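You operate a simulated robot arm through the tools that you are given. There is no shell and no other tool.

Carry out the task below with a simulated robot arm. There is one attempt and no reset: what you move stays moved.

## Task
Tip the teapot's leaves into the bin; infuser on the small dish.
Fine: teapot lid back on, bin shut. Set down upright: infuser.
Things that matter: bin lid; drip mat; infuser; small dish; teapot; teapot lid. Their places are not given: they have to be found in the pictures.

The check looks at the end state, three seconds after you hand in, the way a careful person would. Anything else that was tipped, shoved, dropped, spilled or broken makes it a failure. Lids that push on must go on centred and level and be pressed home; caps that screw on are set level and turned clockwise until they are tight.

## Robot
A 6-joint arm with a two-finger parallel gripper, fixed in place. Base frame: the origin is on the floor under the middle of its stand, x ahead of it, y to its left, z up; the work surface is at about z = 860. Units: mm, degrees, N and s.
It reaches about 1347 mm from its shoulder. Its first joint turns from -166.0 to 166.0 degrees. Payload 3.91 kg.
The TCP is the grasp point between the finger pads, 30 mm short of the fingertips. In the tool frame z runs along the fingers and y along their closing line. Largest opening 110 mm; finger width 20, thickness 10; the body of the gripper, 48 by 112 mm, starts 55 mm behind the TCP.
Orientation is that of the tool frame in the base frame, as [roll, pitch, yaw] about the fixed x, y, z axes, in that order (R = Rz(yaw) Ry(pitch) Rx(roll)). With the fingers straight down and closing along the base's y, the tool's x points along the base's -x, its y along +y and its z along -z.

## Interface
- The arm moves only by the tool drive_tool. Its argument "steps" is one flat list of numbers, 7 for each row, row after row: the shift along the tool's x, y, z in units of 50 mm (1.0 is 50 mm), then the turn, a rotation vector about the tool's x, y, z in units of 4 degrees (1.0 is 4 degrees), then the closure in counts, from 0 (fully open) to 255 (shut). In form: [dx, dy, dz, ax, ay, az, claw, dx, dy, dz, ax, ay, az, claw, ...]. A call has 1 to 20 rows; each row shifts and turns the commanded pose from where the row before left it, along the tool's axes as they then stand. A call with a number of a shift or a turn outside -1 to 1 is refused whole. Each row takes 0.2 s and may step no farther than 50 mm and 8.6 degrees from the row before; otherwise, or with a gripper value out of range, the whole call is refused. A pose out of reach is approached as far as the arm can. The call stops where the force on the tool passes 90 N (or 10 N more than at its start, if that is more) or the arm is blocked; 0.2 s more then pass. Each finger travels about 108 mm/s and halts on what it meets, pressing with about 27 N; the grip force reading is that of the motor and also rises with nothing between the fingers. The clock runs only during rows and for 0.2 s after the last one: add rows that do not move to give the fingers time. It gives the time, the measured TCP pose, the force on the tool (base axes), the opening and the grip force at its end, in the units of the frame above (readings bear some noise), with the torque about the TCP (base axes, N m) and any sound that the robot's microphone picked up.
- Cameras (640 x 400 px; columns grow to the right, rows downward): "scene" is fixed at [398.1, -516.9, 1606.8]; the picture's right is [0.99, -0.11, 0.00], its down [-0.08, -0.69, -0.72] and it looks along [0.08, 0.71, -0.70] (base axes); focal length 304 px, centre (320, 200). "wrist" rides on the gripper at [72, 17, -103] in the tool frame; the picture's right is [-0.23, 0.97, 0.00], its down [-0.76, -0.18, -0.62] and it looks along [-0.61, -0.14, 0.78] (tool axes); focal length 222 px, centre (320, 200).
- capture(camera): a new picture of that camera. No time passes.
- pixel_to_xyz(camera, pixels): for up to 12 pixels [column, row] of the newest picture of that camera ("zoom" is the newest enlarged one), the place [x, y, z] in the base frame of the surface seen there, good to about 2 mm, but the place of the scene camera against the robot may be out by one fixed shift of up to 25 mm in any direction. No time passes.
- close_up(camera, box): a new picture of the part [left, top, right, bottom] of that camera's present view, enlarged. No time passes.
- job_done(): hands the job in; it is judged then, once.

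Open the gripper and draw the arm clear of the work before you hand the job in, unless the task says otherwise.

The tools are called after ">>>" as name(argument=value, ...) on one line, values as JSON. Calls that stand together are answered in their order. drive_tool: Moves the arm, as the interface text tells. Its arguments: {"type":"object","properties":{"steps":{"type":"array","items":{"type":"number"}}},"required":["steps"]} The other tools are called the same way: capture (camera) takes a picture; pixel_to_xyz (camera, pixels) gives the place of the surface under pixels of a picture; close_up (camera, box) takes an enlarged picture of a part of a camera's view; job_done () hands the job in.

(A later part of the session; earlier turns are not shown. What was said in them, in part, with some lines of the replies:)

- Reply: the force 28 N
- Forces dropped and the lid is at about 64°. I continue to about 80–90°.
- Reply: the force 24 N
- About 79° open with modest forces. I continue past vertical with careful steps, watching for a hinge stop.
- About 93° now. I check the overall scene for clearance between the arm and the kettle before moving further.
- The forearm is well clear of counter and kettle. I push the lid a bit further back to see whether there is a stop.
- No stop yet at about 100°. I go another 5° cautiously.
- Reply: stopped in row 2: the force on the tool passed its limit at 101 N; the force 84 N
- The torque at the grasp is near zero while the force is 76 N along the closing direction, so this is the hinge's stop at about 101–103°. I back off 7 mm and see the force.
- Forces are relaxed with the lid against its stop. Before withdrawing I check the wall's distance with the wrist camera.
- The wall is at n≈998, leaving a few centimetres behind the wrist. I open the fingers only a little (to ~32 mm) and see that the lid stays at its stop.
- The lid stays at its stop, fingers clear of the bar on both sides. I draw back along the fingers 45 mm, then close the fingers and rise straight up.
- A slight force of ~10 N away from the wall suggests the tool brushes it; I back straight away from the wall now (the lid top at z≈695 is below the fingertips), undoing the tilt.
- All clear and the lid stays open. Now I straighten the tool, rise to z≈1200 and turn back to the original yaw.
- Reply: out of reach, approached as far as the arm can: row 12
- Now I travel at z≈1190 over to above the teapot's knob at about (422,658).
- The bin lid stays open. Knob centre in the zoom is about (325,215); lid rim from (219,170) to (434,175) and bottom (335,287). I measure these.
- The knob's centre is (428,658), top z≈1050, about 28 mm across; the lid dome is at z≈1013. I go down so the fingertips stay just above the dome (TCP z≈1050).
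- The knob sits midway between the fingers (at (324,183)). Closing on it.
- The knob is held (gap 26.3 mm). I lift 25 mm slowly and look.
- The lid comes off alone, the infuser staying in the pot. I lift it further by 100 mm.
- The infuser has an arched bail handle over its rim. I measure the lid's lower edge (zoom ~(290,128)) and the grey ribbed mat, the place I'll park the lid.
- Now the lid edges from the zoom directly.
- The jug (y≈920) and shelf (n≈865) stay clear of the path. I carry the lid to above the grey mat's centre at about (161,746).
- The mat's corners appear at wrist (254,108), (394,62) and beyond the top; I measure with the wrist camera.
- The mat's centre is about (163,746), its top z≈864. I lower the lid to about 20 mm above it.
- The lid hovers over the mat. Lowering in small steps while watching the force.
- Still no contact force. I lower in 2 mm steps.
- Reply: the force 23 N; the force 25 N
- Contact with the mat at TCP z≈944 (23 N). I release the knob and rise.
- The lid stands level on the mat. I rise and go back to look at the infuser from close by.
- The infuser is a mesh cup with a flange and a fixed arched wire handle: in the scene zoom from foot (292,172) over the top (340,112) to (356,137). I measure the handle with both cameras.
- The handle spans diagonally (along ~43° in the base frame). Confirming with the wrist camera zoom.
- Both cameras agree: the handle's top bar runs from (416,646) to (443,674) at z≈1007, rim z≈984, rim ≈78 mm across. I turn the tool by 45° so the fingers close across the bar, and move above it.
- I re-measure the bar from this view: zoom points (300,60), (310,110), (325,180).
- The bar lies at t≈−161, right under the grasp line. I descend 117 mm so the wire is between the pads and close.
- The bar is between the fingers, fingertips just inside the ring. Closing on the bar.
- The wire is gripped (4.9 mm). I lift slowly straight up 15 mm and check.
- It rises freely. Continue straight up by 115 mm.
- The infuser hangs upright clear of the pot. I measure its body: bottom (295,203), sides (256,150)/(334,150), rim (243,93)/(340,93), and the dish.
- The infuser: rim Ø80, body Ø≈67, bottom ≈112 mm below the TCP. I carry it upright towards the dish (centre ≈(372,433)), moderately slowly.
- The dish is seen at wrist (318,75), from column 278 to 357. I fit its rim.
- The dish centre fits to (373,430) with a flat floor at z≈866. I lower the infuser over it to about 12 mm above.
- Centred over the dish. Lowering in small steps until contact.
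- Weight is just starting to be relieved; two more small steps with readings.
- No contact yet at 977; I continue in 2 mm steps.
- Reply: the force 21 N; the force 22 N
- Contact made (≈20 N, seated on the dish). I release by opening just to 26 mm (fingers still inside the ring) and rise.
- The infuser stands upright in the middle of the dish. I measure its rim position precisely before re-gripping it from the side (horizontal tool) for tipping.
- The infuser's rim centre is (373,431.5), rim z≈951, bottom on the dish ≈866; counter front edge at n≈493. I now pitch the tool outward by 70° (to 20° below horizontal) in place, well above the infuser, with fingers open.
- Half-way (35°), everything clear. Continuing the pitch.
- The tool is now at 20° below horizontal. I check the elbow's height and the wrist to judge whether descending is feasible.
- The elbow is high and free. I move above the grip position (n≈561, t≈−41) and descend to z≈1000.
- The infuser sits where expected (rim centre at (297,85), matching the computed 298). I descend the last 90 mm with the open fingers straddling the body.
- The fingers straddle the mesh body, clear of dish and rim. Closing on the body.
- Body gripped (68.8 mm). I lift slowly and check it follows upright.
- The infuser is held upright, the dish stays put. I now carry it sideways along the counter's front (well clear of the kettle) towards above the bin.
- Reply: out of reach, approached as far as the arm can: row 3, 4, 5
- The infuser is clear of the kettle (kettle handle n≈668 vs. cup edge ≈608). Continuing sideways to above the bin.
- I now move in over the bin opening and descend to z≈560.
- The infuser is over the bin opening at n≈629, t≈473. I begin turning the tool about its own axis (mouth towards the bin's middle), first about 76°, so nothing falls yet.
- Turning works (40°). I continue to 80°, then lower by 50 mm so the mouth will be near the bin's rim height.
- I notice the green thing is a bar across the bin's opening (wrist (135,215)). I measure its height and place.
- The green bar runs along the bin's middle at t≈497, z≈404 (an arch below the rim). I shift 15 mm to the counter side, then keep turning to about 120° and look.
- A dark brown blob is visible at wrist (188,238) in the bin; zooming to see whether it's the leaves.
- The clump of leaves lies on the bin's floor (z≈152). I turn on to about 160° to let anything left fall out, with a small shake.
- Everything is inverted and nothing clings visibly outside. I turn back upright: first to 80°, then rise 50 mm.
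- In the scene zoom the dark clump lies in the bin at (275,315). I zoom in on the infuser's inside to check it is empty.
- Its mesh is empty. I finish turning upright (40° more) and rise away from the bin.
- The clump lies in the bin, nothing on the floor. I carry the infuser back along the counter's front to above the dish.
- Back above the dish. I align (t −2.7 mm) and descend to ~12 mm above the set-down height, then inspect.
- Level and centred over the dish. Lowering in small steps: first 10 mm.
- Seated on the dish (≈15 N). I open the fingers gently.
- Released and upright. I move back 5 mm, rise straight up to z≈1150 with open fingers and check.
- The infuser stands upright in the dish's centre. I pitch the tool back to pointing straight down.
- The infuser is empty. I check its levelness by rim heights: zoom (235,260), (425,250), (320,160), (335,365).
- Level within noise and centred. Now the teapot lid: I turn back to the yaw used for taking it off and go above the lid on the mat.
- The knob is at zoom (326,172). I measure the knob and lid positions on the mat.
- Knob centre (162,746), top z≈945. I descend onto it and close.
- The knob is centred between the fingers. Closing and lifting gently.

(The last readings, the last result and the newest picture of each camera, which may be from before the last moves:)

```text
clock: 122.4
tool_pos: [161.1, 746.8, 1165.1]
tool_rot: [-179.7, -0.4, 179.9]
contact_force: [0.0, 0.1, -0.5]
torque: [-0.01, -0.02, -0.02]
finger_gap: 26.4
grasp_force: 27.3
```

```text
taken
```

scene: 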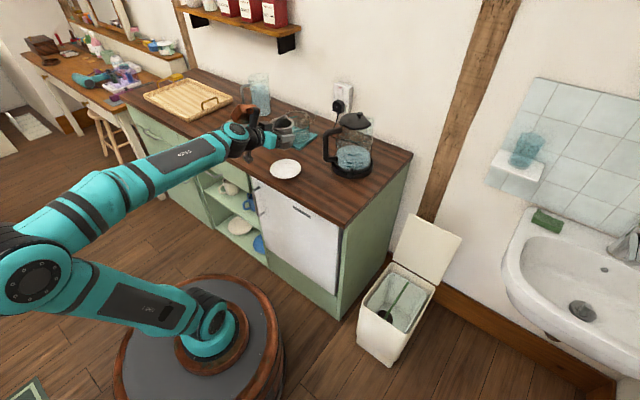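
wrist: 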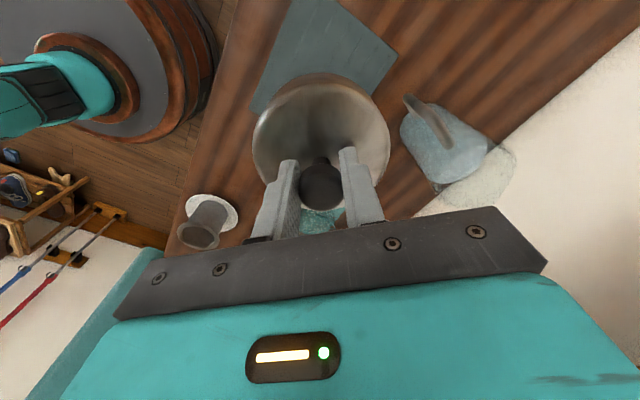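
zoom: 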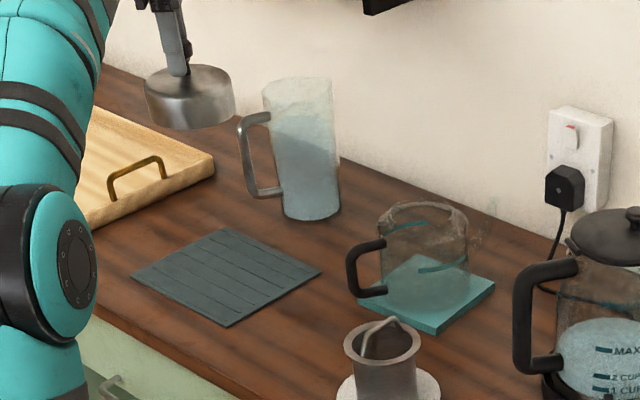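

The lid hangs level in the grip. I carry it back over the teapot to (427,658).

>>> drive_tool(steps=[-0.665, -0.221, 0, 0, 0, 0, 255, -0.665, -0.221, 0, 0, 0, 0, 255, -0.665, -0.221, 0, 0, 0, 0, 255, -0.665, -0.221, 0, 0, 0, 0, 255, -0.665, -0.221, 0, 0, 0, 0, 255, -0.665, -0.221, 0, 0, 0, 0, 255, -0.665, -0.221, 0, 0, 0, 0, 255, -0.665, -0.221, 0, 0, 0, 0, 255, 0, 0, 0, 0, 0, 0, 255])

>>> close_up(camera="scene", box=[240, 60, 360, 160])

>>> capture(camera="wrist")

```text
clock: 124.4
tool_pos: [426.0, 657.4, 1161.4]
tool_rot: [-179.7, -0.4, 179.9]
contact_force: [0.3, 0.2, -0.9]
torque: [-0.03, 0.04, 0.02]
finger_gap: 26.5
grasp_force: 27.1
```

```text
4.00 times, centred on (300, 110) of scene
```

zoom: 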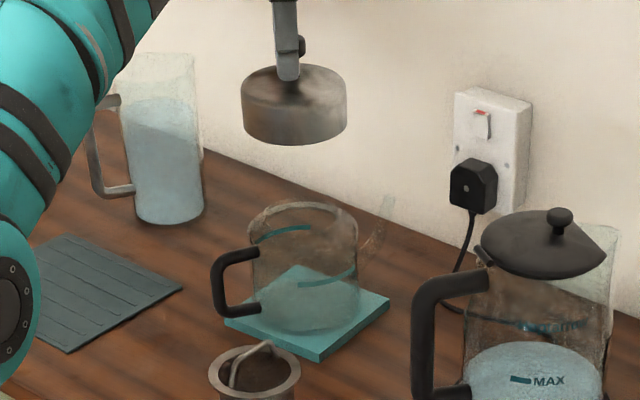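

```text
taken
```

wrist: 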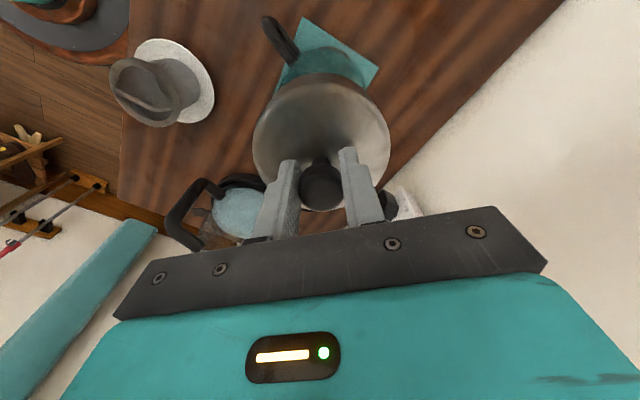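

The pot is unmoved (same pixels as before). I take a couple of readings at rest to average out the noise before aligning.

>>> drive_tool(steps=[0, 0, 0, 0, 0, 0, 255])

>>> drive_tool(steps=[0, 0, 0, 0, 0, 0, 255])

>>> drive_tool(steps=[0, 0, 0, 0, 0, 0, 255])

>>> drive_tool(steps=[0, 0, 0, 0, 0, 0, 255])

>>> close_up(camera="scene", box=[265, 70, 335, 150])

```text
clock: 124.8
tool_pos: [426.5, 657.2, 1162.5]
tool_rot: [-179.8, -0.4, 179.9]
contact_force: [-0.6, 0.4, -0.4]
torque: [0.01, -0.04, -0.01]
finger_gap: 26.4
grasp_force: 26.9
```

```text
clock: 125.2
tool_pos: [426.1, 658.4, 1161.6]
tool_rot: [-179.8, -0.5, 179.9]
contact_force: [-0.2, -0.4, -1.2]
torque: [0.0, 0.03, 0.01]
finger_gap: 26.2
grasp_force: 27.0
```

```text
clock: 125.6
tool_pos: [426.7, 657.2, 1161.7]
tool_rot: [-179.8, -0.4, -180.0]
contact_force: [-0.5, 0.4, -0.4]
torque: [0.0, 0.02, -0.03]
finger_gap: 26.4
grasp_force: 27.0
```

```text
clock: 126.0
tool_pos: [425.7, 656.6, 1162.1]
tool_rot: [-179.9, -0.4, 179.9]
contact_force: [0.8, -0.6, -0.5]
torque: [-0.05, -0.06, -0.01]
finger_gap: 26.4
grasp_force: 26.6
```

```text
5.00 times, centred on (300, 110) of scene
```

zoom: 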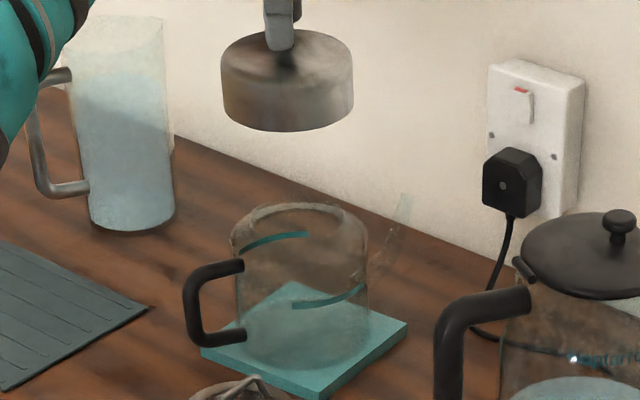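

Averaged position (426.2,657.4); I shift by (+1.2,+0.8) mm and descend to 25 mm above the home height.

>>> drive_tool(steps=[-0.024, 0.016, 0.35, 0, 0, 0, 255, 0, 0, 0.45, 0, 0, 0, 255, 0, 0, 0.45, 0, 0, 0, 255, 0, 0, 0.3, 0, 0, 0, 255, 0, 0, 0.19, 0, 0, 0, 255, 0, 0, 0, 0, 0, 0, 255])

>>> close_up(camera="scene", box=[265, 80, 335, 150])

>>> capture(camera="wrist")

```text
clock: 127.4
tool_pos: [427.8, 656.5, 1074.3]
tool_rot: [-179.9, -0.5, 179.8]
contact_force: [-0.1, -0.3, -1.3]
torque: [0.0, 0.02, 0.01]
finger_gap: 26.3
grasp_force: 27.0
```

```text
5.71 times, centred on (300, 115) of scene
```

zoom: 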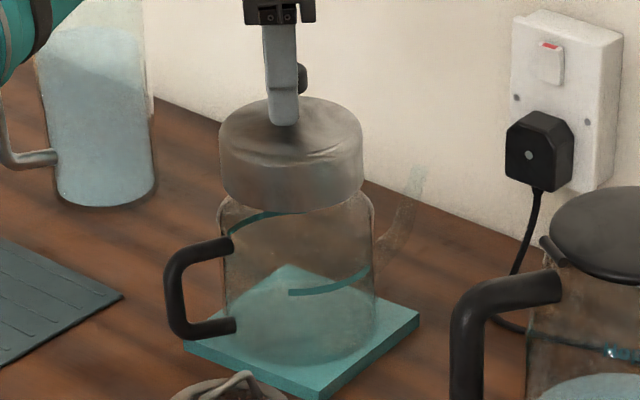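

```text
taken
```

wrist: 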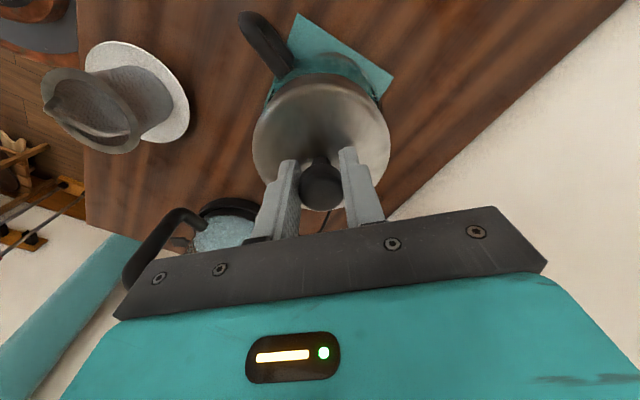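

The lid is centred over the pot's neck. I lower 18 mm in small steps.

>>> drive_tool(steps=[0, 0.01, 0.12, 0, 0, 0, 255, 0, 0, 0.12, 0, 0, 0, 255, 0, 0, 0.1, 0, 0, 0, 255])

>>> close_up(camera="scene", box=[265, 80, 335, 150])

```text
clock: 128.2
tool_pos: [428.1, 657.6, 1057.9]
tool_rot: [-179.8, -0.4, 179.9]
contact_force: [-0.1, -0.4, -0.6]
torque: [-0.01, 0.01, 0.02]
finger_gap: 26.5
grasp_force: 27.0
```

```text
5.71 times, centred on (300, 115) of scene
```

zoom: 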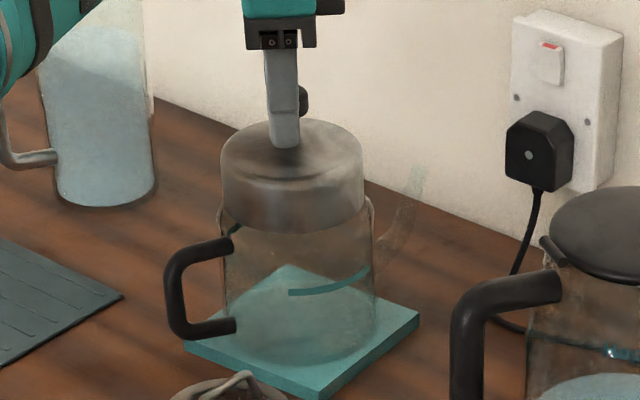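

No contact yet. I continue in 2–3 mm steps, reading the force each time.

>>> drive_tool(steps=[0, 0, 0.05, 0, 0, 0, 255])

>>> drive_tool(steps=[0, 0, 0.05, 0, 0, 0, 255])

>>> drive_tool(steps=[0, 0, 0.04, 0, 0, 0, 255])

```text
clock: 128.6
tool_pos: [427.3, 656.6, 1056.1]
tool_rot: [-179.9, -0.4, 180.0]
contact_force: [0.0, -0.3, -0.1]
torque: [-0.02, -0.02, -0.01]
finger_gap: 26.2
grasp_force: 27.1
```

```text
clock: 129.0
tool_pos: [427.9, 657.9, 1054.4]
tool_rot: [-179.8, -0.4, 179.9]
contact_force: [0.3, 0.5, -0.7]
torque: [-0.02, -0.01, -0.02]
finger_gap: 26.2
grasp_force: 26.8
```

```text
clock: 129.4
tool_pos: [427.6, 657.5, 1051.5]
tool_rot: [-179.8, -0.4, 179.9]
contact_force: [0.9, 0.0, -0.2]
torque: [0.02, 0.04, -0.02]
finger_gap: 26.3
grasp_force: 27.4
```

Still free at z≈1051.5; continuing with 2 mm steps.

>>> drive_tool(steps=[0, 0, 0.04, 0, 0, 0, 255])

>>> drive_tool(steps=[0, 0, 0.04, 0, 0, 0, 255])

>>> drive_tool(steps=[0, 0, 0.04, 0, 0, 0, 255])

>>> close_up(camera="scene", box=[265, 80, 335, 150])

```text
clock: 129.8
tool_pos: [427.1, 657.6, 1050.0]
tool_rot: [-179.8, -0.4, 179.9]
contact_force: [0.0, -0.3, 0.3]
torque: [0.03, -0.01, 0.01]
finger_gap: 26.2
grasp_force: 27.0
```

```text
clock: 130.2
tool_pos: [426.4, 657.4, 1048.7]
tool_rot: [-179.9, -0.3, 179.9]
contact_force: [0.1, 0.0, 8.3]
torque: [0.06, 0.25, -0.03]
finger_gap: 26.3
grasp_force: 27.2
```

```text
clock: 130.6
tool_pos: [427.2, 657.7, 1047.9]
tool_rot: [-179.9, -0.4, -180.0]
contact_force: [2.7, 2.3, 22.0]
torque: [0.0, -0.04, 0.01]
finger_gap: 26.6
grasp_force: 27.1
```

```text
5.71 times, centred on (300, 115) of scene
```

zoom: 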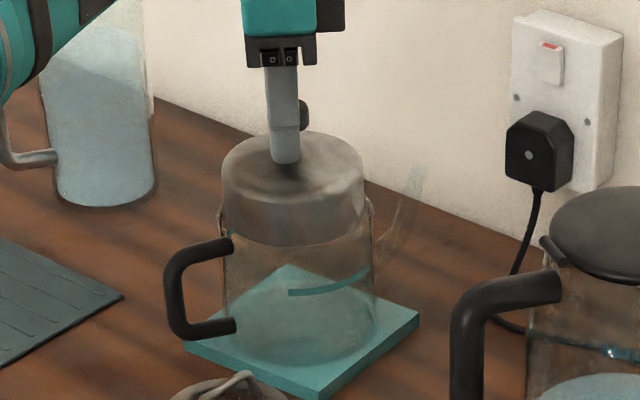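

Contact at z≈1048.5, the same height as when it was home; 22 N pressed. I release the knob and rise to inspect.

>>> drive_tool(steps=[0, 0, -0.02, 0, 0, 0, 200, 0, 0, 0, 0, 0, 0, 130, 0, 0, 0, 0, 0, 0, 100, 0, 0, 0, 0, 0, 0, 100, 0, 0, -0.4, 0, 0, 0, 100, 0, 0, -0.8, 0, 0, 0, 100, 0, 0, -0.9, 0, 0, 0, 100, 0, 0, 0, 0, 0, 0, 100])

>>> close_up(camera="scene", box=[265, 80, 335, 150])

>>> capture(camera="wrist")

>>> close_up(camera="wrist", box=[240, 40, 400, 180])

```text
clock: 132.4
tool_pos: [428.3, 657.8, 1152.6]
tool_rot: [-179.8, -0.3, -180.0]
contact_force: [0.5, -0.4, -0.2]
torque: [-0.03, 0.0, -0.02]
finger_gap: 66.9
grasp_force: 0.1
```

```text
5.71 times, centred on (300, 115) of scene
```

zoom: 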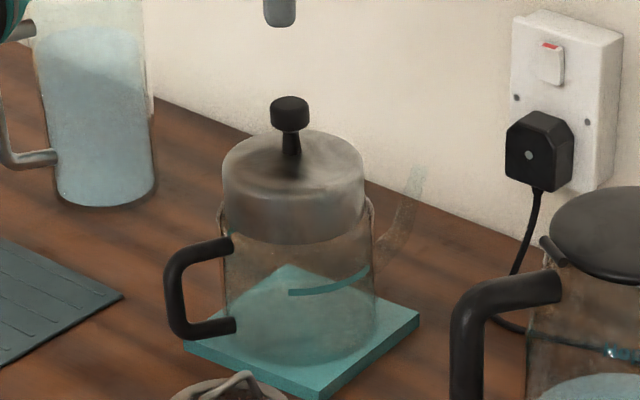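

```text
taken
```

wrist: 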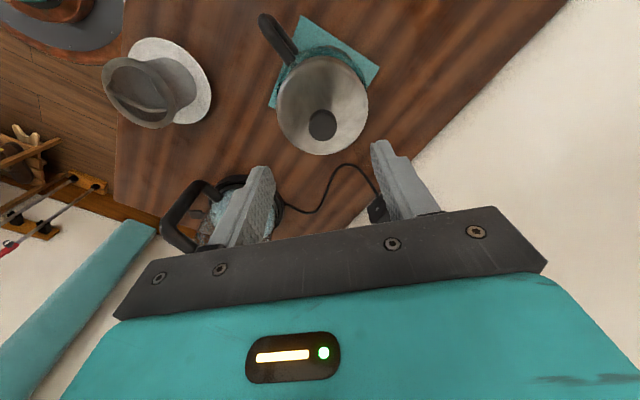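

```text
2.86 times, centred on (320, 110) of wrist
```

zoom: 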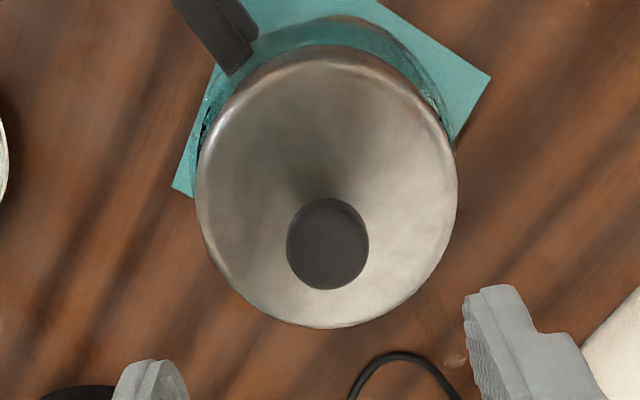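

The lid looks level. I measure knob top and dome heights around the rim and compare with the original (knob 1050, dome 1006–1013).

>>> pixel_to_xyz(camera="zoom", pixels=[[328, 245], [300, 245], [355, 245], [328, 215], [205, 190], [450, 190], [330, 60], [335, 318], [270, 280], [400, 290], [240, 100], [420, 110]])

```text
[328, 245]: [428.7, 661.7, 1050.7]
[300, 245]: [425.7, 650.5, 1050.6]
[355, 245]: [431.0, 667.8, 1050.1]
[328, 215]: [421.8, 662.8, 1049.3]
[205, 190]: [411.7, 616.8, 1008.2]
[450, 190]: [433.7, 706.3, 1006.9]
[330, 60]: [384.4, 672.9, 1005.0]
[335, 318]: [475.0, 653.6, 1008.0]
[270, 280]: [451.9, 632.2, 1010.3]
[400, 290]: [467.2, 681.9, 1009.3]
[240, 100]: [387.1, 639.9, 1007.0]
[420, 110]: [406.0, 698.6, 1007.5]
```

Knob 1050.5 and dome 1005–1010 all round: same as at first, level. To be sure it's pressed home, I close the fingers and press lightly on the knob's flat top; first approach to ~8 mm above.

>>> drive_tool(steps=[0, 0, 0, 0, 0, 0, 255, 0, 0, 0, 0, 0, 0, 255, 0, 0, 0.6, 0, 0, 0, 255, 0, 0, 0.5, 0, 0, 0, 255, 0, 0, 0.15, 0, 0, 0, 255, 0, 0, 0, 0, 0, 0, 255])

>>> close_up(camera="wrist", box=[240, 90, 400, 230])

>>> close_up(camera="scene", box=[265, 80, 335, 150])

```text
clock: 133.8
tool_pos: [427.8, 656.7, 1088.7]
tool_rot: [-179.8, -0.4, 179.9]
contact_force: [-0.1, -0.2, 0.5]
torque: [0.01, 0.0, 0.07]
finger_gap: 0.0
grasp_force: 26.7
```

```text
2.86 times, centred on (320, 160) of wrist
```

zoom: 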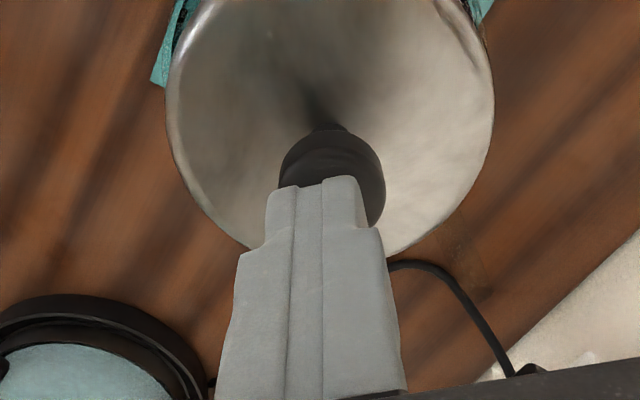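

```text
5.71 times, centred on (300, 115) of scene
```

zoom: 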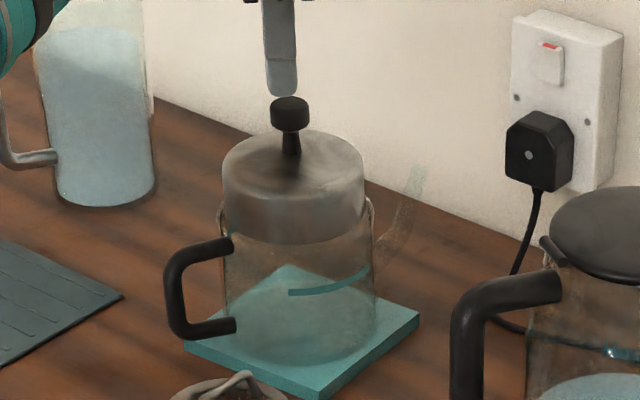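

The closed tips are over the knob. I press down in small steps.

>>> drive_tool(steps=[0, 0.03, 0.06, 0, 0, 0, 255, 0, 0, 0.06, 0, 0, 0, 255, 0, 0, 0.04, 0, 0, 0, 255])

>>> drive_tool(steps=[0, 0, 0.03, 0, 0, 0, 255])

```text
clock: 134.6
tool_pos: [428.3, 660.3, 1082.2]
tool_rot: [-179.8, -0.4, 179.8]
contact_force: [-0.8, 0.2, 0.6]
torque: [-0.02, 0.01, 0.0]
finger_gap: 0.1
grasp_force: 26.7
```

```text
clock: 135.0
tool_pos: [428.3, 658.5, 1079.2]
tool_rot: [-179.9, -0.5, 179.8]
contact_force: [0.8, 0.7, 6.6]
torque: [0.03, -0.09, -0.01]
finger_gap: 0.0
grasp_force: 27.4
```

Contact at z≈1079.5 (6.6 N). Two more small steps.

>>> drive_tool(steps=[0, 0, 0.03, 0, 0, 0, 255])

>>> drive_tool(steps=[0, 0, 0.03, 0, 0, 0, 255])

```text
clock: 135.4
tool_pos: [427.3, 657.7, 1080.7]
tool_rot: [180.0, -0.6, 179.9]
contact_force: [4.0, 3.1, 24.1]
torque: [0.09, -0.19, 0.03]
finger_gap: 0.0
grasp_force: 27.4
```

```text
clock: 135.8
tool_pos: [427.5, 657.9, 1079.5]
tool_rot: [-180.0, -0.4, 179.9]
contact_force: [1.0, 6.7, 46.1]
torque: [0.2, -0.06, -0.05]
finger_gap: 0.0
grasp_force: 27.0
```

46 N without movement: the lid is home. I rise and check the teapot.

>>> drive_tool(steps=[0, 0, -0.1, 0, 0, 0, 255, 0, 0, -0.4, 0, 0, 0, 255, 0, 0, -0.9, 0, 0, 0, 255, 0, 0, -0.9, 0, 0, 0, 255, 0, 0, 0, 0, 0, 0, 255])

>>> capture(camera="scene")

>>> close_up(camera="scene", box=[250, 80, 350, 190])

```text
clock: 137.0
tool_pos: [429.9, 659.0, 1192.2]
tool_rot: [-179.9, -0.5, 179.9]
contact_force: [-0.6, 0.7, -0.5]
torque: [0.03, -0.01, 0.0]
finger_gap: 0.0
grasp_force: 27.0
```

```text
taken
```

scene: 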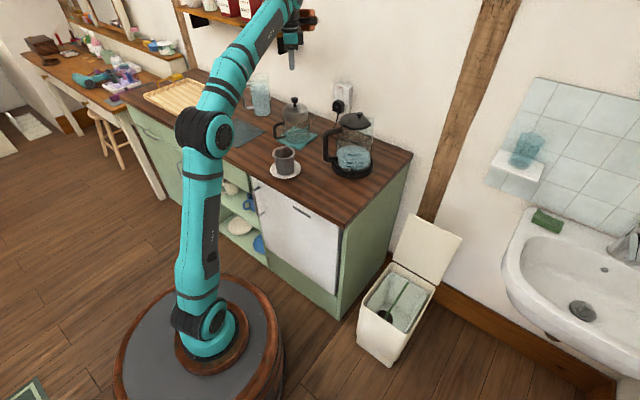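

```text
3.64 times, centred on (300, 135) of scene
```

zoom: 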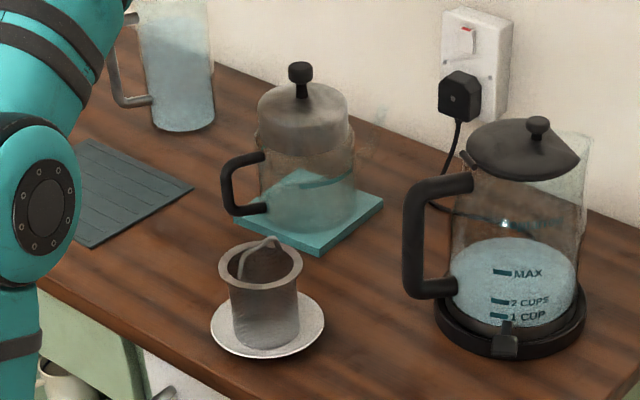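

Teapot, infuser and dish are all fine. Now the bin: I travel at z≈1190 back to above the bin and set the yaw to 135°.

>>> drive_tool(steps=[-0.623, -0.704, 0, 0, 0, 0, 255, -0.623, -0.704, 0, 0, 0, 0, 255, -0.623, -0.704, 0, 0, 0, 0, 255, -0.623, -0.704, 0, 0, 0, 0, 255, -0.623, -0.704, 0, 0, 0, 0, 255, -0.623, -0.704, 0, 0, 0, 0, 255, -0.623, -0.704, 0, 0, 0, 0, 255, -0.623, -0.704, 0, 0, 0, 0, 255, -0.623, -0.704, 0, 0, 0, 0, 255, -0.623, -0.704, 0, 0, 0, 0, 255, -0.623, -0.704, 0, 0, 0, 0, 255, -0.623, -0.704, 0, 0, 0, 0, 255, -0.623, -0.704, 0, 0, 0, 0, 255, -0.623, -0.704, 0, 0, 0, 0, 255, 0, 0, 0, 0, 0, 0, 255])

>>> drive_tool(steps=[0, 0, 0, 0, 0, 0.9375, 255, 0, 0, 0, 0, 0, 0.9375, 255, 0, 0, 0, 0, 0, 0.9375, 255, 0, 0, 0, 0, 0, 0.9375, 255, 0, 0, 0, 0, 0, 0.9375, 255, 0, 0, 0, 0, 0, 0.9375, 255, 0, 0, 0, 0, 0, 0.9375, 255, 0, 0, 0, 0, 0, 0.9375, 255, 0, 0, 0, 0, 0, 0.9375, 255, 0, 0, 0, 0, 0, 0.9375, 255, 0, 0, 0, 0, 0, 0.9375, 255, 0, 0, 0, 0, 0, 0.9375, 255, 0, 0, 0.9, 0, 0, 0, 255, 0, 0, 0.9, 0, 0, 0, 255, 0, 0, 0.9, 0, 0, 0, 255, 0, 0, 0.9, 0, 0, 0, 255, 0, 0, 0.9, 0, 0, 0, 255, 0, 0, 0.9, 0, 0, 0, 255, 0, 0, 0.9, 0, 0, 0, 255])

>>> capture(camera="scene")

>>> capture(camera="wrist")

```text
clock: 140.2
tool_pos: [863.6, 165.5, 1189.9]
tool_rot: [-179.8, -0.4, 180.0]
contact_force: [0.6, -0.3, -0.5]
torque: [0.0, 0.01, 0.0]
finger_gap: 0.3
grasp_force: 26.9
```

```text
clock: 144.2
tool_pos: [861.5, 166.1, 874.2]
tool_rot: [-179.6, -0.2, 134.9]
contact_force: [0.0, -0.6, 0.9]
torque: [-0.01, -0.03, 0.02]
finger_gap: 0.0
grasp_force: 27.0
```

```text
taken
```

scene: 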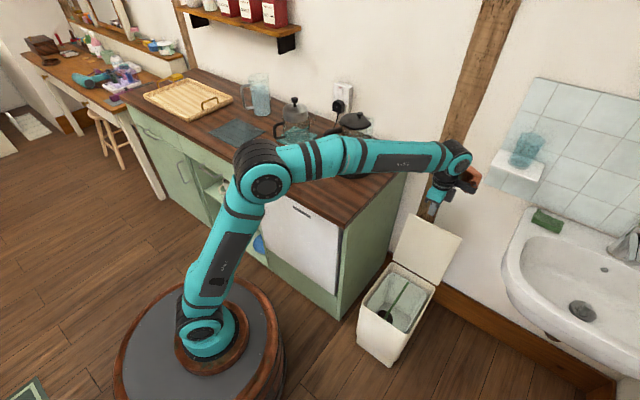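

```text
taken
```

wrist: 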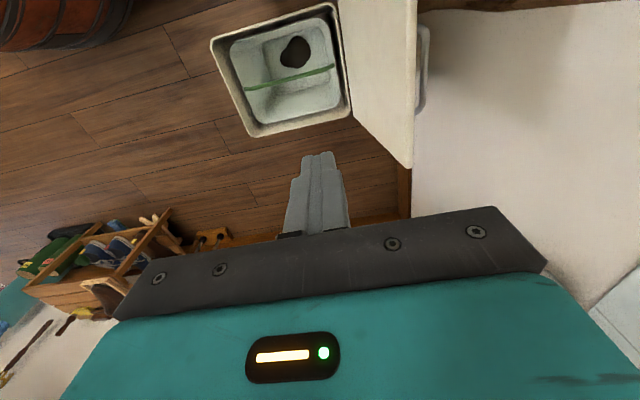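

The open lid with its bar (at (425,70)) is visible, leaves in the bin. I move toward the wall above the bar, then tilt 8° and look.

>>> drive_tool(steps=[-0.025, 0.7, 0.2, 0, 0, 0, 200, -0.025, 0.7, 0.2, 0, 0, 0, 195, -0.025, 0.7, 0.2, 0, 0, 0, 190, -0.025, 0.7, 0.2, 0, 0, 0, 190, 0, 0, 0, 1, 0, 0, 190, 0, 0, 0, 1, 0, 0, 190, 0, 0, 0, 0, 0, 0, 190])

>>> capture(camera="wrist")

>>> close_up(camera="scene", box=[380, 140, 480, 280])

```text
clock: 145.8
tool_pos: [963.0, 260.9, 834.0]
tool_rot: [-171.5, -0.3, 134.9]
contact_force: [-0.2, -0.1, 0.7]
torque: [0.01, 0.0, -0.03]
finger_gap: 28.5
grasp_force: 0.1
```

```text
taken
```

wrist: 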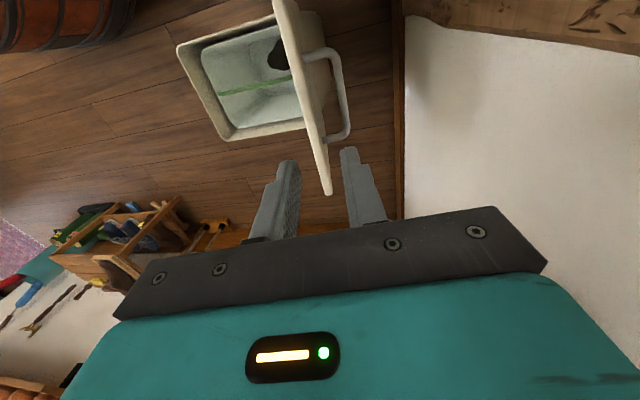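

```text
2.86 times, centred on (430, 210) of scene
```

zoom: 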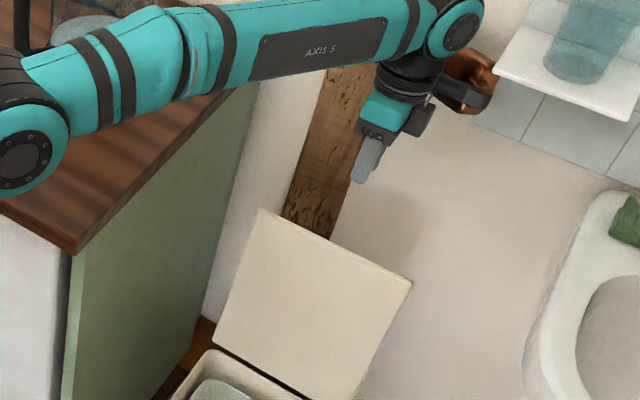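

The bar is at wrist (340–347, 60–130), the lid's edge line from (285,5) to (328,190). I measure them.

>>> close_up(camera="wrist", box=[260, 30, 390, 200])

```text
2.35 times, centred on (325, 115) of wrist
```

zoom: 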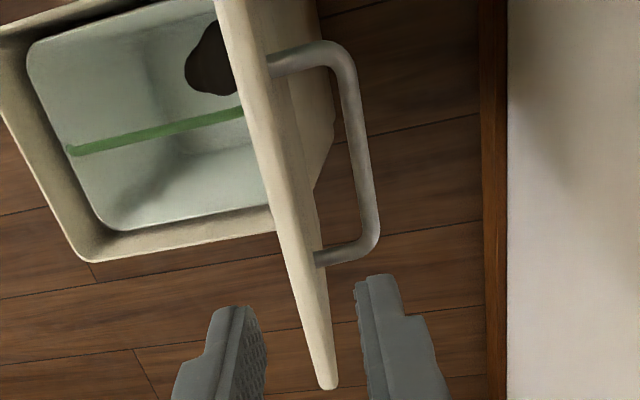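

>>> pixel_to_xyz(camera="zoom", pixels=[[346, 80], [354, 120], [361, 160], [368, 200], [372, 235], [300, 57], [340, 255], [327, 375], [280, 180], [300, 260], [320, 360], [250, 60]])

```text
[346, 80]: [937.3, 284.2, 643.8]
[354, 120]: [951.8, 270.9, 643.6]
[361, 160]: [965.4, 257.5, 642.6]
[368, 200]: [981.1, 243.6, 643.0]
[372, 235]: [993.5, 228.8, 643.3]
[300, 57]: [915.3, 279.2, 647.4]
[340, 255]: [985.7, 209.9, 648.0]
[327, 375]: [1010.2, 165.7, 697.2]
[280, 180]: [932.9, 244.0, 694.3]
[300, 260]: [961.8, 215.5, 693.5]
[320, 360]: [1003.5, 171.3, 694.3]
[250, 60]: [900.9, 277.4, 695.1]
```

Bar centre is at n≈864, t≈501, z≈638; the lid's top edge at n≈832, z≈695. I line up on the tool axis through the bar.

>>> drive_tool(steps=[-0.035, 0.279, 0.707, 0, 0, 0, 190, -0.035, 0.279, 0.707, 0, 0, 0, 190, 0, 0, 0, 0, 0, 0, 190])

>>> close_up(camera="wrist", box=[240, 30, 410, 200])

```text
clock: 146.6
tool_pos: [977.7, 271.2, 759.9]
tool_rot: [-171.4, -0.2, 135.0]
contact_force: [-0.6, 0.5, -0.2]
torque: [0.0, -0.02, 0.01]
finger_gap: 28.0
grasp_force: 0.0
```

```text
2.35 times, centred on (325, 115) of wrist
```

zoom: 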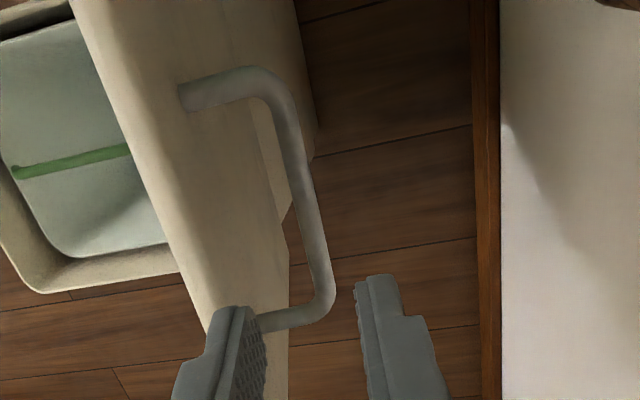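

No contact; the line is right. I advance 60 mm along the fingers and look again.

>>> drive_tool(steps=[0, 0, 0.4, 0, 0, 0, 190, 0, 0, 0.4, 0, 0, 0, 190, 0, 0, 0.4, 0, 0, 0, 190])

>>> close_up(camera="wrist", box=[220, 50, 410, 250])

```text
clock: 147.4
tool_pos: [972.1, 262.8, 701.1]
tool_rot: [-171.5, -0.1, 135.0]
contact_force: [-0.2, 0.4, -0.3]
torque: [-0.04, -0.02, 0.0]
finger_gap: 27.8
grasp_force: 0.0
```

```text
2.00 times, centred on (315, 150) of wrist
```

zoom: 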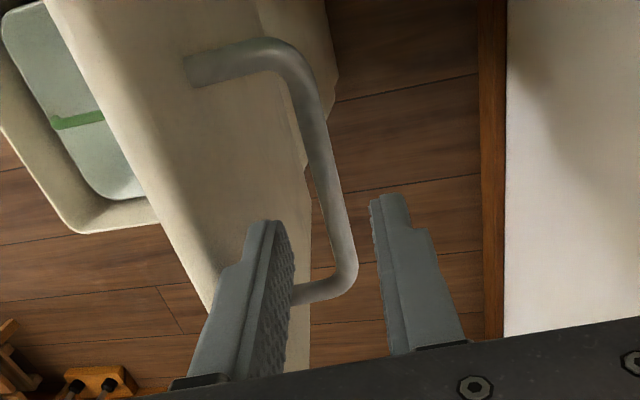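

The bar runs between the two fingers. Advancing the last 50 mm and closing on the bar.

>>> drive_tool(steps=[0, 0, 0.4, 0, 0, 0, 190, 0, 0, 0.4, 0, 0, 0, 190, 0, 0, 0.2, 0, 0, 0, 190, 0, 0, 0, 0, 0, 0, 190])

>>> close_up(camera="wrist", box=[220, 50, 410, 250])

```text
clock: 148.4
tool_pos: [965.4, 258.8, 650.3]
tool_rot: [-171.6, -0.3, 135.0]
contact_force: [0.0, 0.6, 0.3]
torque: [-0.04, 0.03, 0.0]
finger_gap: 28.3
grasp_force: 0.1
```

```text
2.00 times, centred on (315, 150) of wrist
```

zoom: 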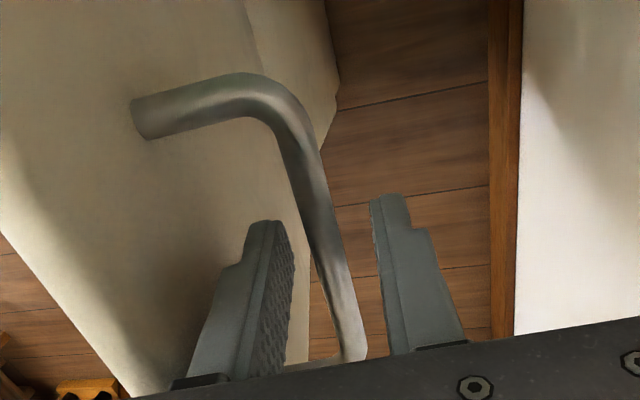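

The bar is between the fingers. Closing.

>>> drive_tool(steps=[0, 0, 0, 0, 0, 0, 215, 0, 0, 0, 0, 0, 0, 230, 0, 0, 0, 0, 0, 0, 255, 0, 0, 0, 0, 0, 0, 255])

>>> close_up(camera="wrist", box=[220, 50, 410, 250])

```text
clock: 149.4
tool_pos: [965.6, 256.7, 652.0]
tool_rot: [-171.5, -0.2, 134.8]
contact_force: [-17.6, -10.4, -1.5]
torque: [0.16, 0.47, 0.62]
finger_gap: 9.2
grasp_force: 44.8
```

```text
2.00 times, centred on (315, 150) of wrist
```

zoom: 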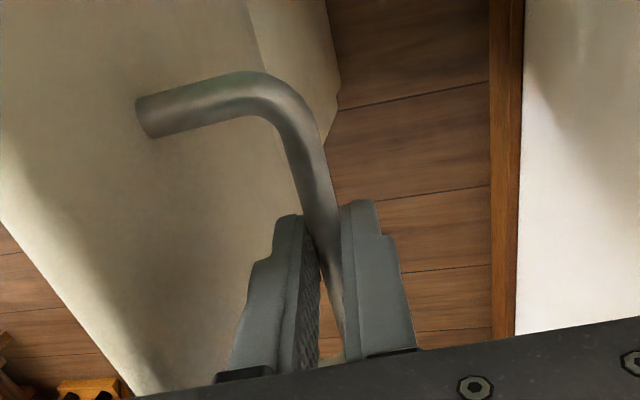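

Bar gripped. I now swing the lid closed along the fitted arc (centre n=775, z=428, R=230), first 20°.

>>> drive_tool(steps=[0, -0.39, -0.077, 0, 0, 0, 255, 0, -0.399, -0.045, 0, 0, 0, 255, 0, -0.402, -0.011, 0, 0, 0, 255, 0, -0.401, 0.024, 0, 0, 0, 255])

>>> close_up(camera="scene", box=[340, 180, 470, 350])

```text
clock: 150.4
tool_pos: [910.6, 203.9, 669.0]
tool_rot: [-171.7, -0.3, 134.9]
contact_force: [2.0, -0.9, 2.5]
torque: [0.12, 0.03, 0.67]
finger_gap: 9.6
grasp_force: 45.4
```

```text
2.35 times, centred on (405, 265) of scene
```

zoom: 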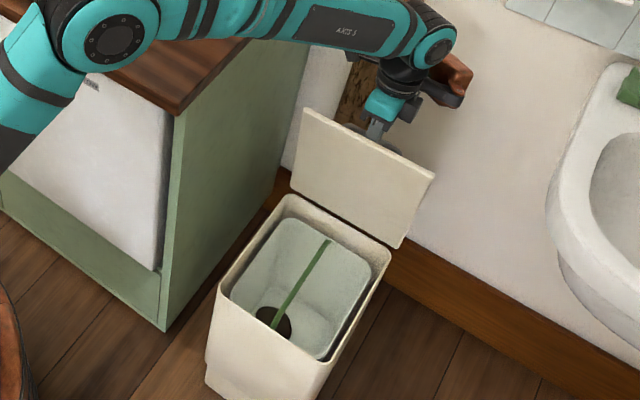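

Forces are very low and the lid follows. Continuing the arc by another 45°.

>>> drive_tool(steps=[0, -0.396, 0.059, 0, 0, 0, 255, 0, -0.39, 0.095, 0, 0, 0, 255, 0, -0.381, 0.128, 0, 0, 0, 255, 0, -0.368, 0.16, 0, 0, 0, 255, 0, -0.354, 0.191, 0, 0, 0, 255, 0, -0.335, 0.222, 0, 0, 0, 255])

>>> close_up(camera="scene", box=[340, 200, 470, 370])

```text
clock: 151.8
tool_pos: [829.0, 121.4, 641.9]
tool_rot: [-171.6, -0.3, 134.8]
contact_force: [0.3, 1.9, -1.5]
torque: [0.13, 0.0, 0.43]
finger_gap: 9.9
grasp_force: 45.0
```

```text
2.35 times, centred on (405, 285) of scene
```

zoom: 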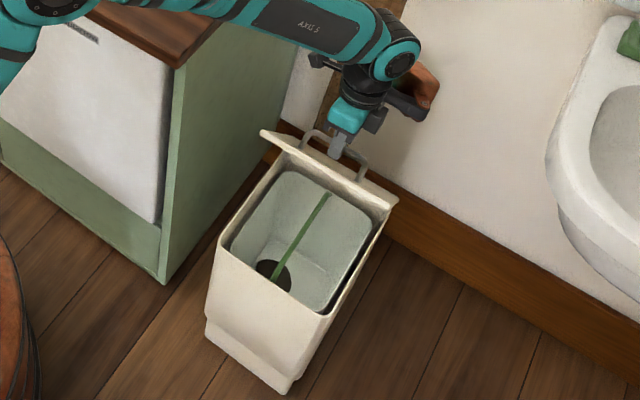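

Smooth. Continuing rows down to about 20° open.

>>> drive_tool(steps=[0, -0.315, 0.249, 0, 0, 0, 255, 0, -0.29, 0.278, 0, 0, 0, 255, 0, -0.266, 0.301, 0, 0, 0, 255, 0, -0.239, 0.323, 0, 0, 0, 255, 0, -0.21, 0.343, 0, 0, 0, 255, 0, -0.181, 0.359, 0, 0, 0, 255])

>>> close_up(camera="scene", box=[340, 220, 450, 370])

```text
clock: 153.2
tool_pos: [765.5, 59.7, 561.5]
tool_rot: [-171.7, -0.2, 134.9]
contact_force: [11.6, -2.1, -3.0]
torque: [0.43, 0.2, 0.11]
finger_gap: 9.9
grasp_force: 45.0
```

```text
2.67 times, centred on (395, 295) of scene
```

zoom: 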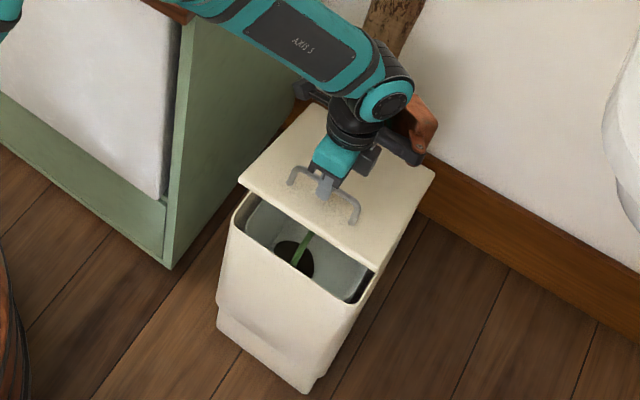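

About 20° left. Continuing gently to nearly closed.

>>> drive_tool(steps=[0, -0.146, 0.374, 0, 0, 0, 255, 0, -0.114, 0.385, 0, 0, 0, 255, 0, -0.079, 0.394, 0, 0, 0, 255])

>>> close_up(camera="scene", box=[340, 220, 450, 370])

```text
clock: 154.0
tool_pos: [748.5, 40.9, 505.6]
tool_rot: [-171.6, -0.2, 134.8]
contact_force: [8.3, -10.0, -0.1]
torque: [0.76, 0.74, -0.14]
finger_gap: 9.4
grasp_force: 45.4
```

```text
2.67 times, centred on (395, 295) of scene
```

zoom: 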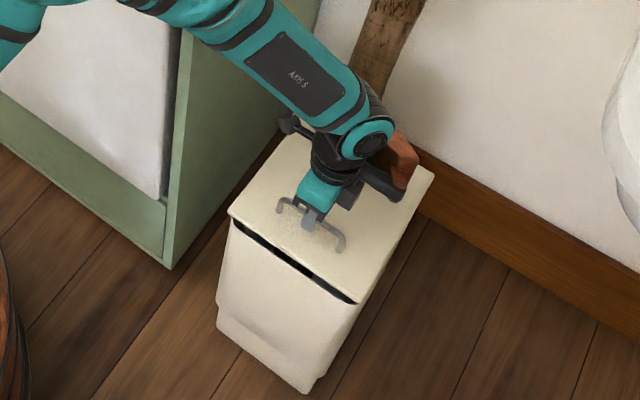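

A slim gap remains. Closing the last 20 mm in small steps.

>>> drive_tool(steps=[0, -0.019, 0.14, 0, 0, 0, 255, 0, -0.018, 0.139, 0, 0, 0, 255])

>>> drive_tool(steps=[0, -0.006, 0.08, 0, 0, 0, 255])

>>> drive_tool(steps=[0, -0.006, 0.06, 0, 0, 0, 255])

>>> close_up(camera="scene", box=[340, 220, 450, 370])

```text
clock: 154.6
tool_pos: [745.5, 39.1, 492.9]
tool_rot: [-171.6, -0.2, 135.0]
contact_force: [9.7, -13.9, -0.9]
torque: [-0.14, -0.1, 0.01]
finger_gap: 9.4
grasp_force: 45.9
```

```text
clock: 155.0
tool_pos: [744.4, 37.9, 489.5]
tool_rot: [-171.5, -0.2, 135.0]
contact_force: [5.8, -15.7, 1.4]
torque: [-0.25, -0.19, 0.06]
finger_gap: 9.6
grasp_force: 44.9
```

```text
clock: 155.4
tool_pos: [744.5, 37.1, 486.9]
tool_rot: [-171.6, -0.3, 134.9]
contact_force: [7.3, -17.5, 0.9]
torque: [-0.21, -0.14, 0.0]
finger_gap: 9.4
grasp_force: 45.4
```

```text
2.67 times, centred on (395, 295) of scene
```

zoom: 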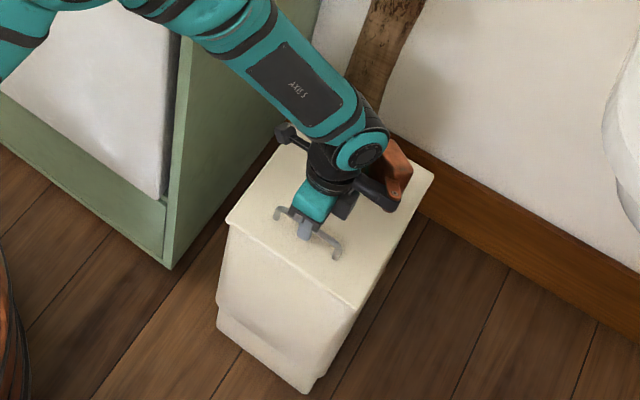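

Looks closed; I press down a bit further to feel the seat, easing the sideways force.

>>> drive_tool(steps=[-0.03, 0, 0.04, 0, 0, 0, 255])

>>> drive_tool(steps=[0, 0, 0.04, 0, 0, 0, 255])

>>> drive_tool(steps=[0, 0, 0.04, 0, 0, 0, 255])

```text
clock: 155.8
tool_pos: [742.6, 35.9, 484.7]
tool_rot: [-171.5, -0.3, 134.9]
contact_force: [-8.1, -10.1, 2.7]
torque: [-0.31, -0.07, -0.02]
finger_gap: 9.5
grasp_force: 44.9
```

```text
clock: 156.2
tool_pos: [743.9, 36.8, 483.7]
tool_rot: [-171.6, -0.1, 134.9]
contact_force: [-21.8, -6.1, 20.9]
torque: [0.59, 1.04, -0.24]
finger_gap: 9.5
grasp_force: 44.7
```

```text
clock: 156.6
tool_pos: [743.7, 37.1, 483.1]
tool_rot: [-171.8, -0.1, 134.8]
contact_force: [-25.7, -3.9, 41.7]
torque: [-0.14, 0.42, -0.1]
finger_gap: 10.1
grasp_force: 45.3
```

The lid is seated (42 N). I relieve the pressure, open the fingers and withdraw.

>>> drive_tool(steps=[0, 0, -0.06, 0, 0, 0, 255, 0, 0, 0, 0, 0, 0, 220, 0, 0, 0, 0, 0, 0, 180, 0, 0, 0, 0, 0, 0, 130, 0, 0, 0, 0, 0, 0, 130, 0, 0, -0.4, 0, 0, 0, 130, 0, 0, -0.8, 0, 0, 0, 130, 0, 0, -0.8, 0, 0, 0, 130, 0, 0, 0, -1, 0, 0, 130, 0, 0, 0, -1, 0, 0, 130, 0, 0, -0.9, 0, 0, 0, 130, 0, 0, -0.9, 0, 0, 0, 130])

>>> close_up(camera="scene", box=[340, 220, 450, 370])

>>> capture(camera="wrist")

```text
clock: 159.2
tool_pos: [756.2, 47.4, 672.3]
tool_rot: [-179.6, -0.2, 134.9]
contact_force: [0.3, -0.7, 0.3]
torque: [0.0, 0.01, -0.01]
finger_gap: 53.7
grasp_force: 0.1
```

```text
2.67 times, centred on (395, 295) of scene
```

zoom: 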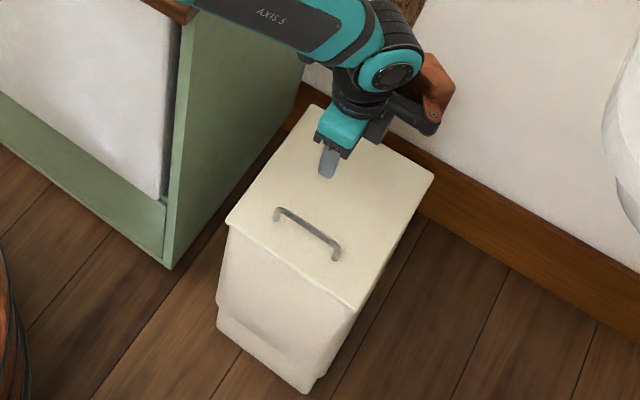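

```text
taken
```

wrist: 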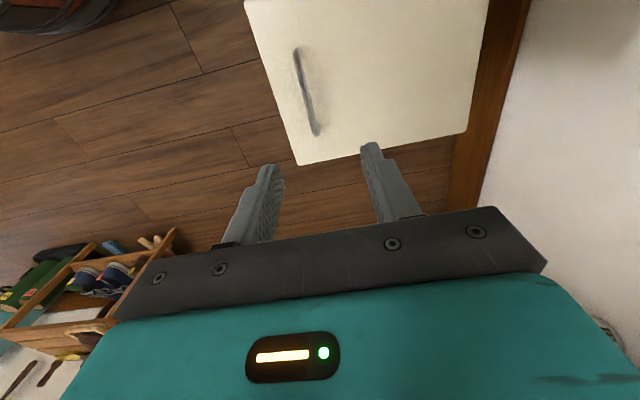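

The bin is shut. I verify the lid is flat and where it was, by measuring lid points, and check for bin movement in the scene view.

>>> pixel_to_xyz(camera="wrist", pixels=[[260, 20], [300, 155], [460, 130], [400, 60], [480, 20], [330, 60], [350, 130], [306, 90]])

>>> pixel_to_xyz(camera="zoom", pixels=[[232, 220], [345, 298], [425, 178], [318, 110], [300, 225]])

```text
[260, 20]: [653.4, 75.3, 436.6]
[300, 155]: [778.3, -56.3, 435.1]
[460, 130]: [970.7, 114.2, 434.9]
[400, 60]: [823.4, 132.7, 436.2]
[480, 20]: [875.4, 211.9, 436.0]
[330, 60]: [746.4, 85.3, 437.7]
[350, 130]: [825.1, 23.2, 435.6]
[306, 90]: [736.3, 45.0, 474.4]
```

```text
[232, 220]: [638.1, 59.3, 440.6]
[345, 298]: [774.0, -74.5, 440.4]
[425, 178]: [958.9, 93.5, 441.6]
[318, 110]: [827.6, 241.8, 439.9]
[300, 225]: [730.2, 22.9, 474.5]
```

Lid flat at z≈435–437 everywhere, bin in place. I open the gripper fully and draw the arm up and clear, then take final pictures.

>>> drive_tool(steps=[0, 0, -0.9, 0, 0, 0, 60, 0, 0, -0.9, 0, 0, 0, 0, 0, 0, -0.9, 0, 0, 0, 0, 0, 0, -0.9, 0, 0, 0, 0, 0, 0, -0.9, 0, 0, 0, 0, 0, 0, -0.9, 0, 0, 0, 0, 0, 0, -0.9, 0, 0, 0, 0, 0, 0, -0.9, 0, 0, 0, 0, 0, 0, -0.9, 0, 0, 0, 0, 0, -0.9, 0, 0, 0, 0, 0, 0, -0.9, 0, 0, 0, 0, 0, 0, -0.9, 0, 0, 0, 0, 0, 0, 0, 0, 0, 0, 0, 0])

>>> capture(camera="scene")

>>> close_up(camera="scene", box=[190, 60, 420, 204])

>>> close_up(camera="scene", box=[330, 230, 460, 380])

```text
clock: 162.0
tool_pos: [664.3, -46.6, 1079.4]
tool_rot: [-179.6, -0.2, 134.9]
contact_force: [0.3, -0.2, 0.4]
torque: [-0.01, -0.02, 0.03]
finger_gap: 109.7
grasp_force: 0.1
```

```text
taken
```

scene: 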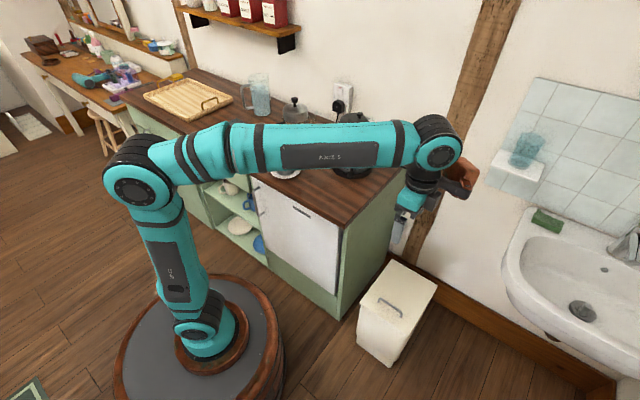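

```text
2.78 times, centred on (305, 132) of scene
```

zoom: 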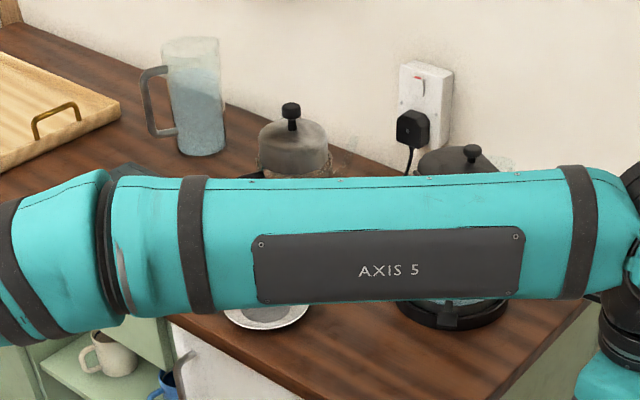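

```text
2.67 times, centred on (395, 305) of scene
```

zoom: 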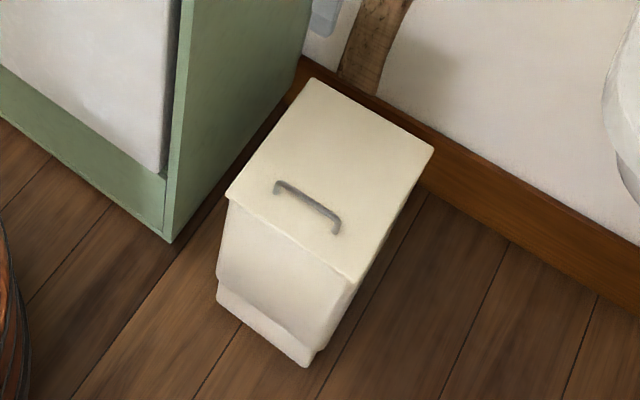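

The arm hides the counter in this view; I swing it farther away to the free side for a last look.

>>> drive_tool(steps=[-0.6, -0.6, 0, 0, 0, 0, 0, -0.6, -0.6, 0, 0, 0, 0, 0, -0.6, -0.6, 0, 0, 0, 0, 0, -0.6, -0.6, 0, 0, 0, 0, 0, -0.6, -0.6, 0, 0, 0, 0, 0, -0.6, -0.6, 0, 0, 0, 0, 0, -0.6, -0.6, 0, 0, 0, 0, 0, 0, 0, 0, 0, 0, 0, 0])

>>> capture(camera="scene")

>>> close_up(camera="scene", box=[190, 60, 420, 204])

```text
clock: 163.8
tool_pos: [662.2, -344.2, 1079.8]
tool_rot: [-179.6, -0.3, 135.0]
contact_force: [-0.2, -1.0, 0.9]
torque: [0.0, 0.02, -0.01]
finger_gap: 109.9
grasp_force: 0.2
```

```text
taken
```

scene: 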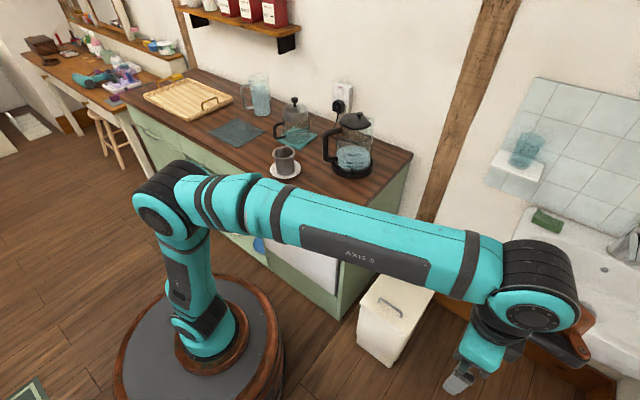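

```text
2.78 times, centred on (305, 132) of scene
```

zoom: 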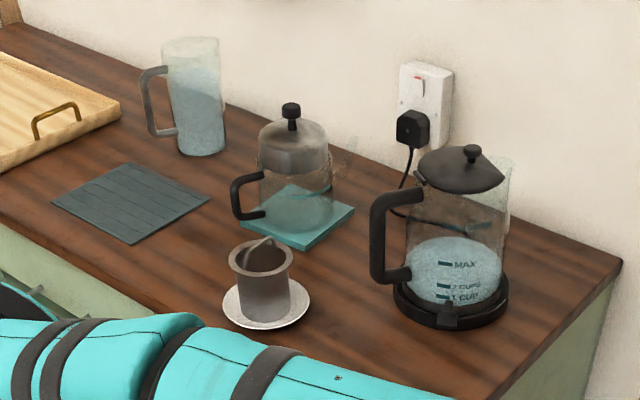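

Final view: the lid is on the teapot and level. The empty infuser is upright on the small dish, the bin is shut with the leaves inside, and the mat, kettle and jug are untouched. The gripper is open and the arm is clear, so I hand in.

>>> job_done()

```text
The job is handed in.
```

The job is handed in; I haven't seen the check's verdict. This is how I left things:

- **Leaves:** the clump lies on the bin floor, and the last close view showed the infuser's mesh empty.
- **Infuser:** it stands upright in the middle of the small dish, with its rim level to within about 4 mm. Camera measurement is good to about 2 mm.
- **Teapot lid:** it is back on, level and at the same height as at the start. I pressed it down at 46 N and it didn't move further.
- **Bin:** the lid is shut and flat all round. I swung it closed along its hinge and pressed it onto its seat.
- **Everything else:** the drip mat, kettle and jug are where they were. The teapot stayed on its teal mat throughout, and its lid was parked on the grey mat (which I took to be the drip mat) in between.

While opening the bin, the lid reached its hinge stop at about 100 N, and the tool brushed the wall at about 10 N. I saw no sign of damage from either. The bin may have shifted by a few millimetres.

The gripper is open and the arm is clear of the counter and bin.
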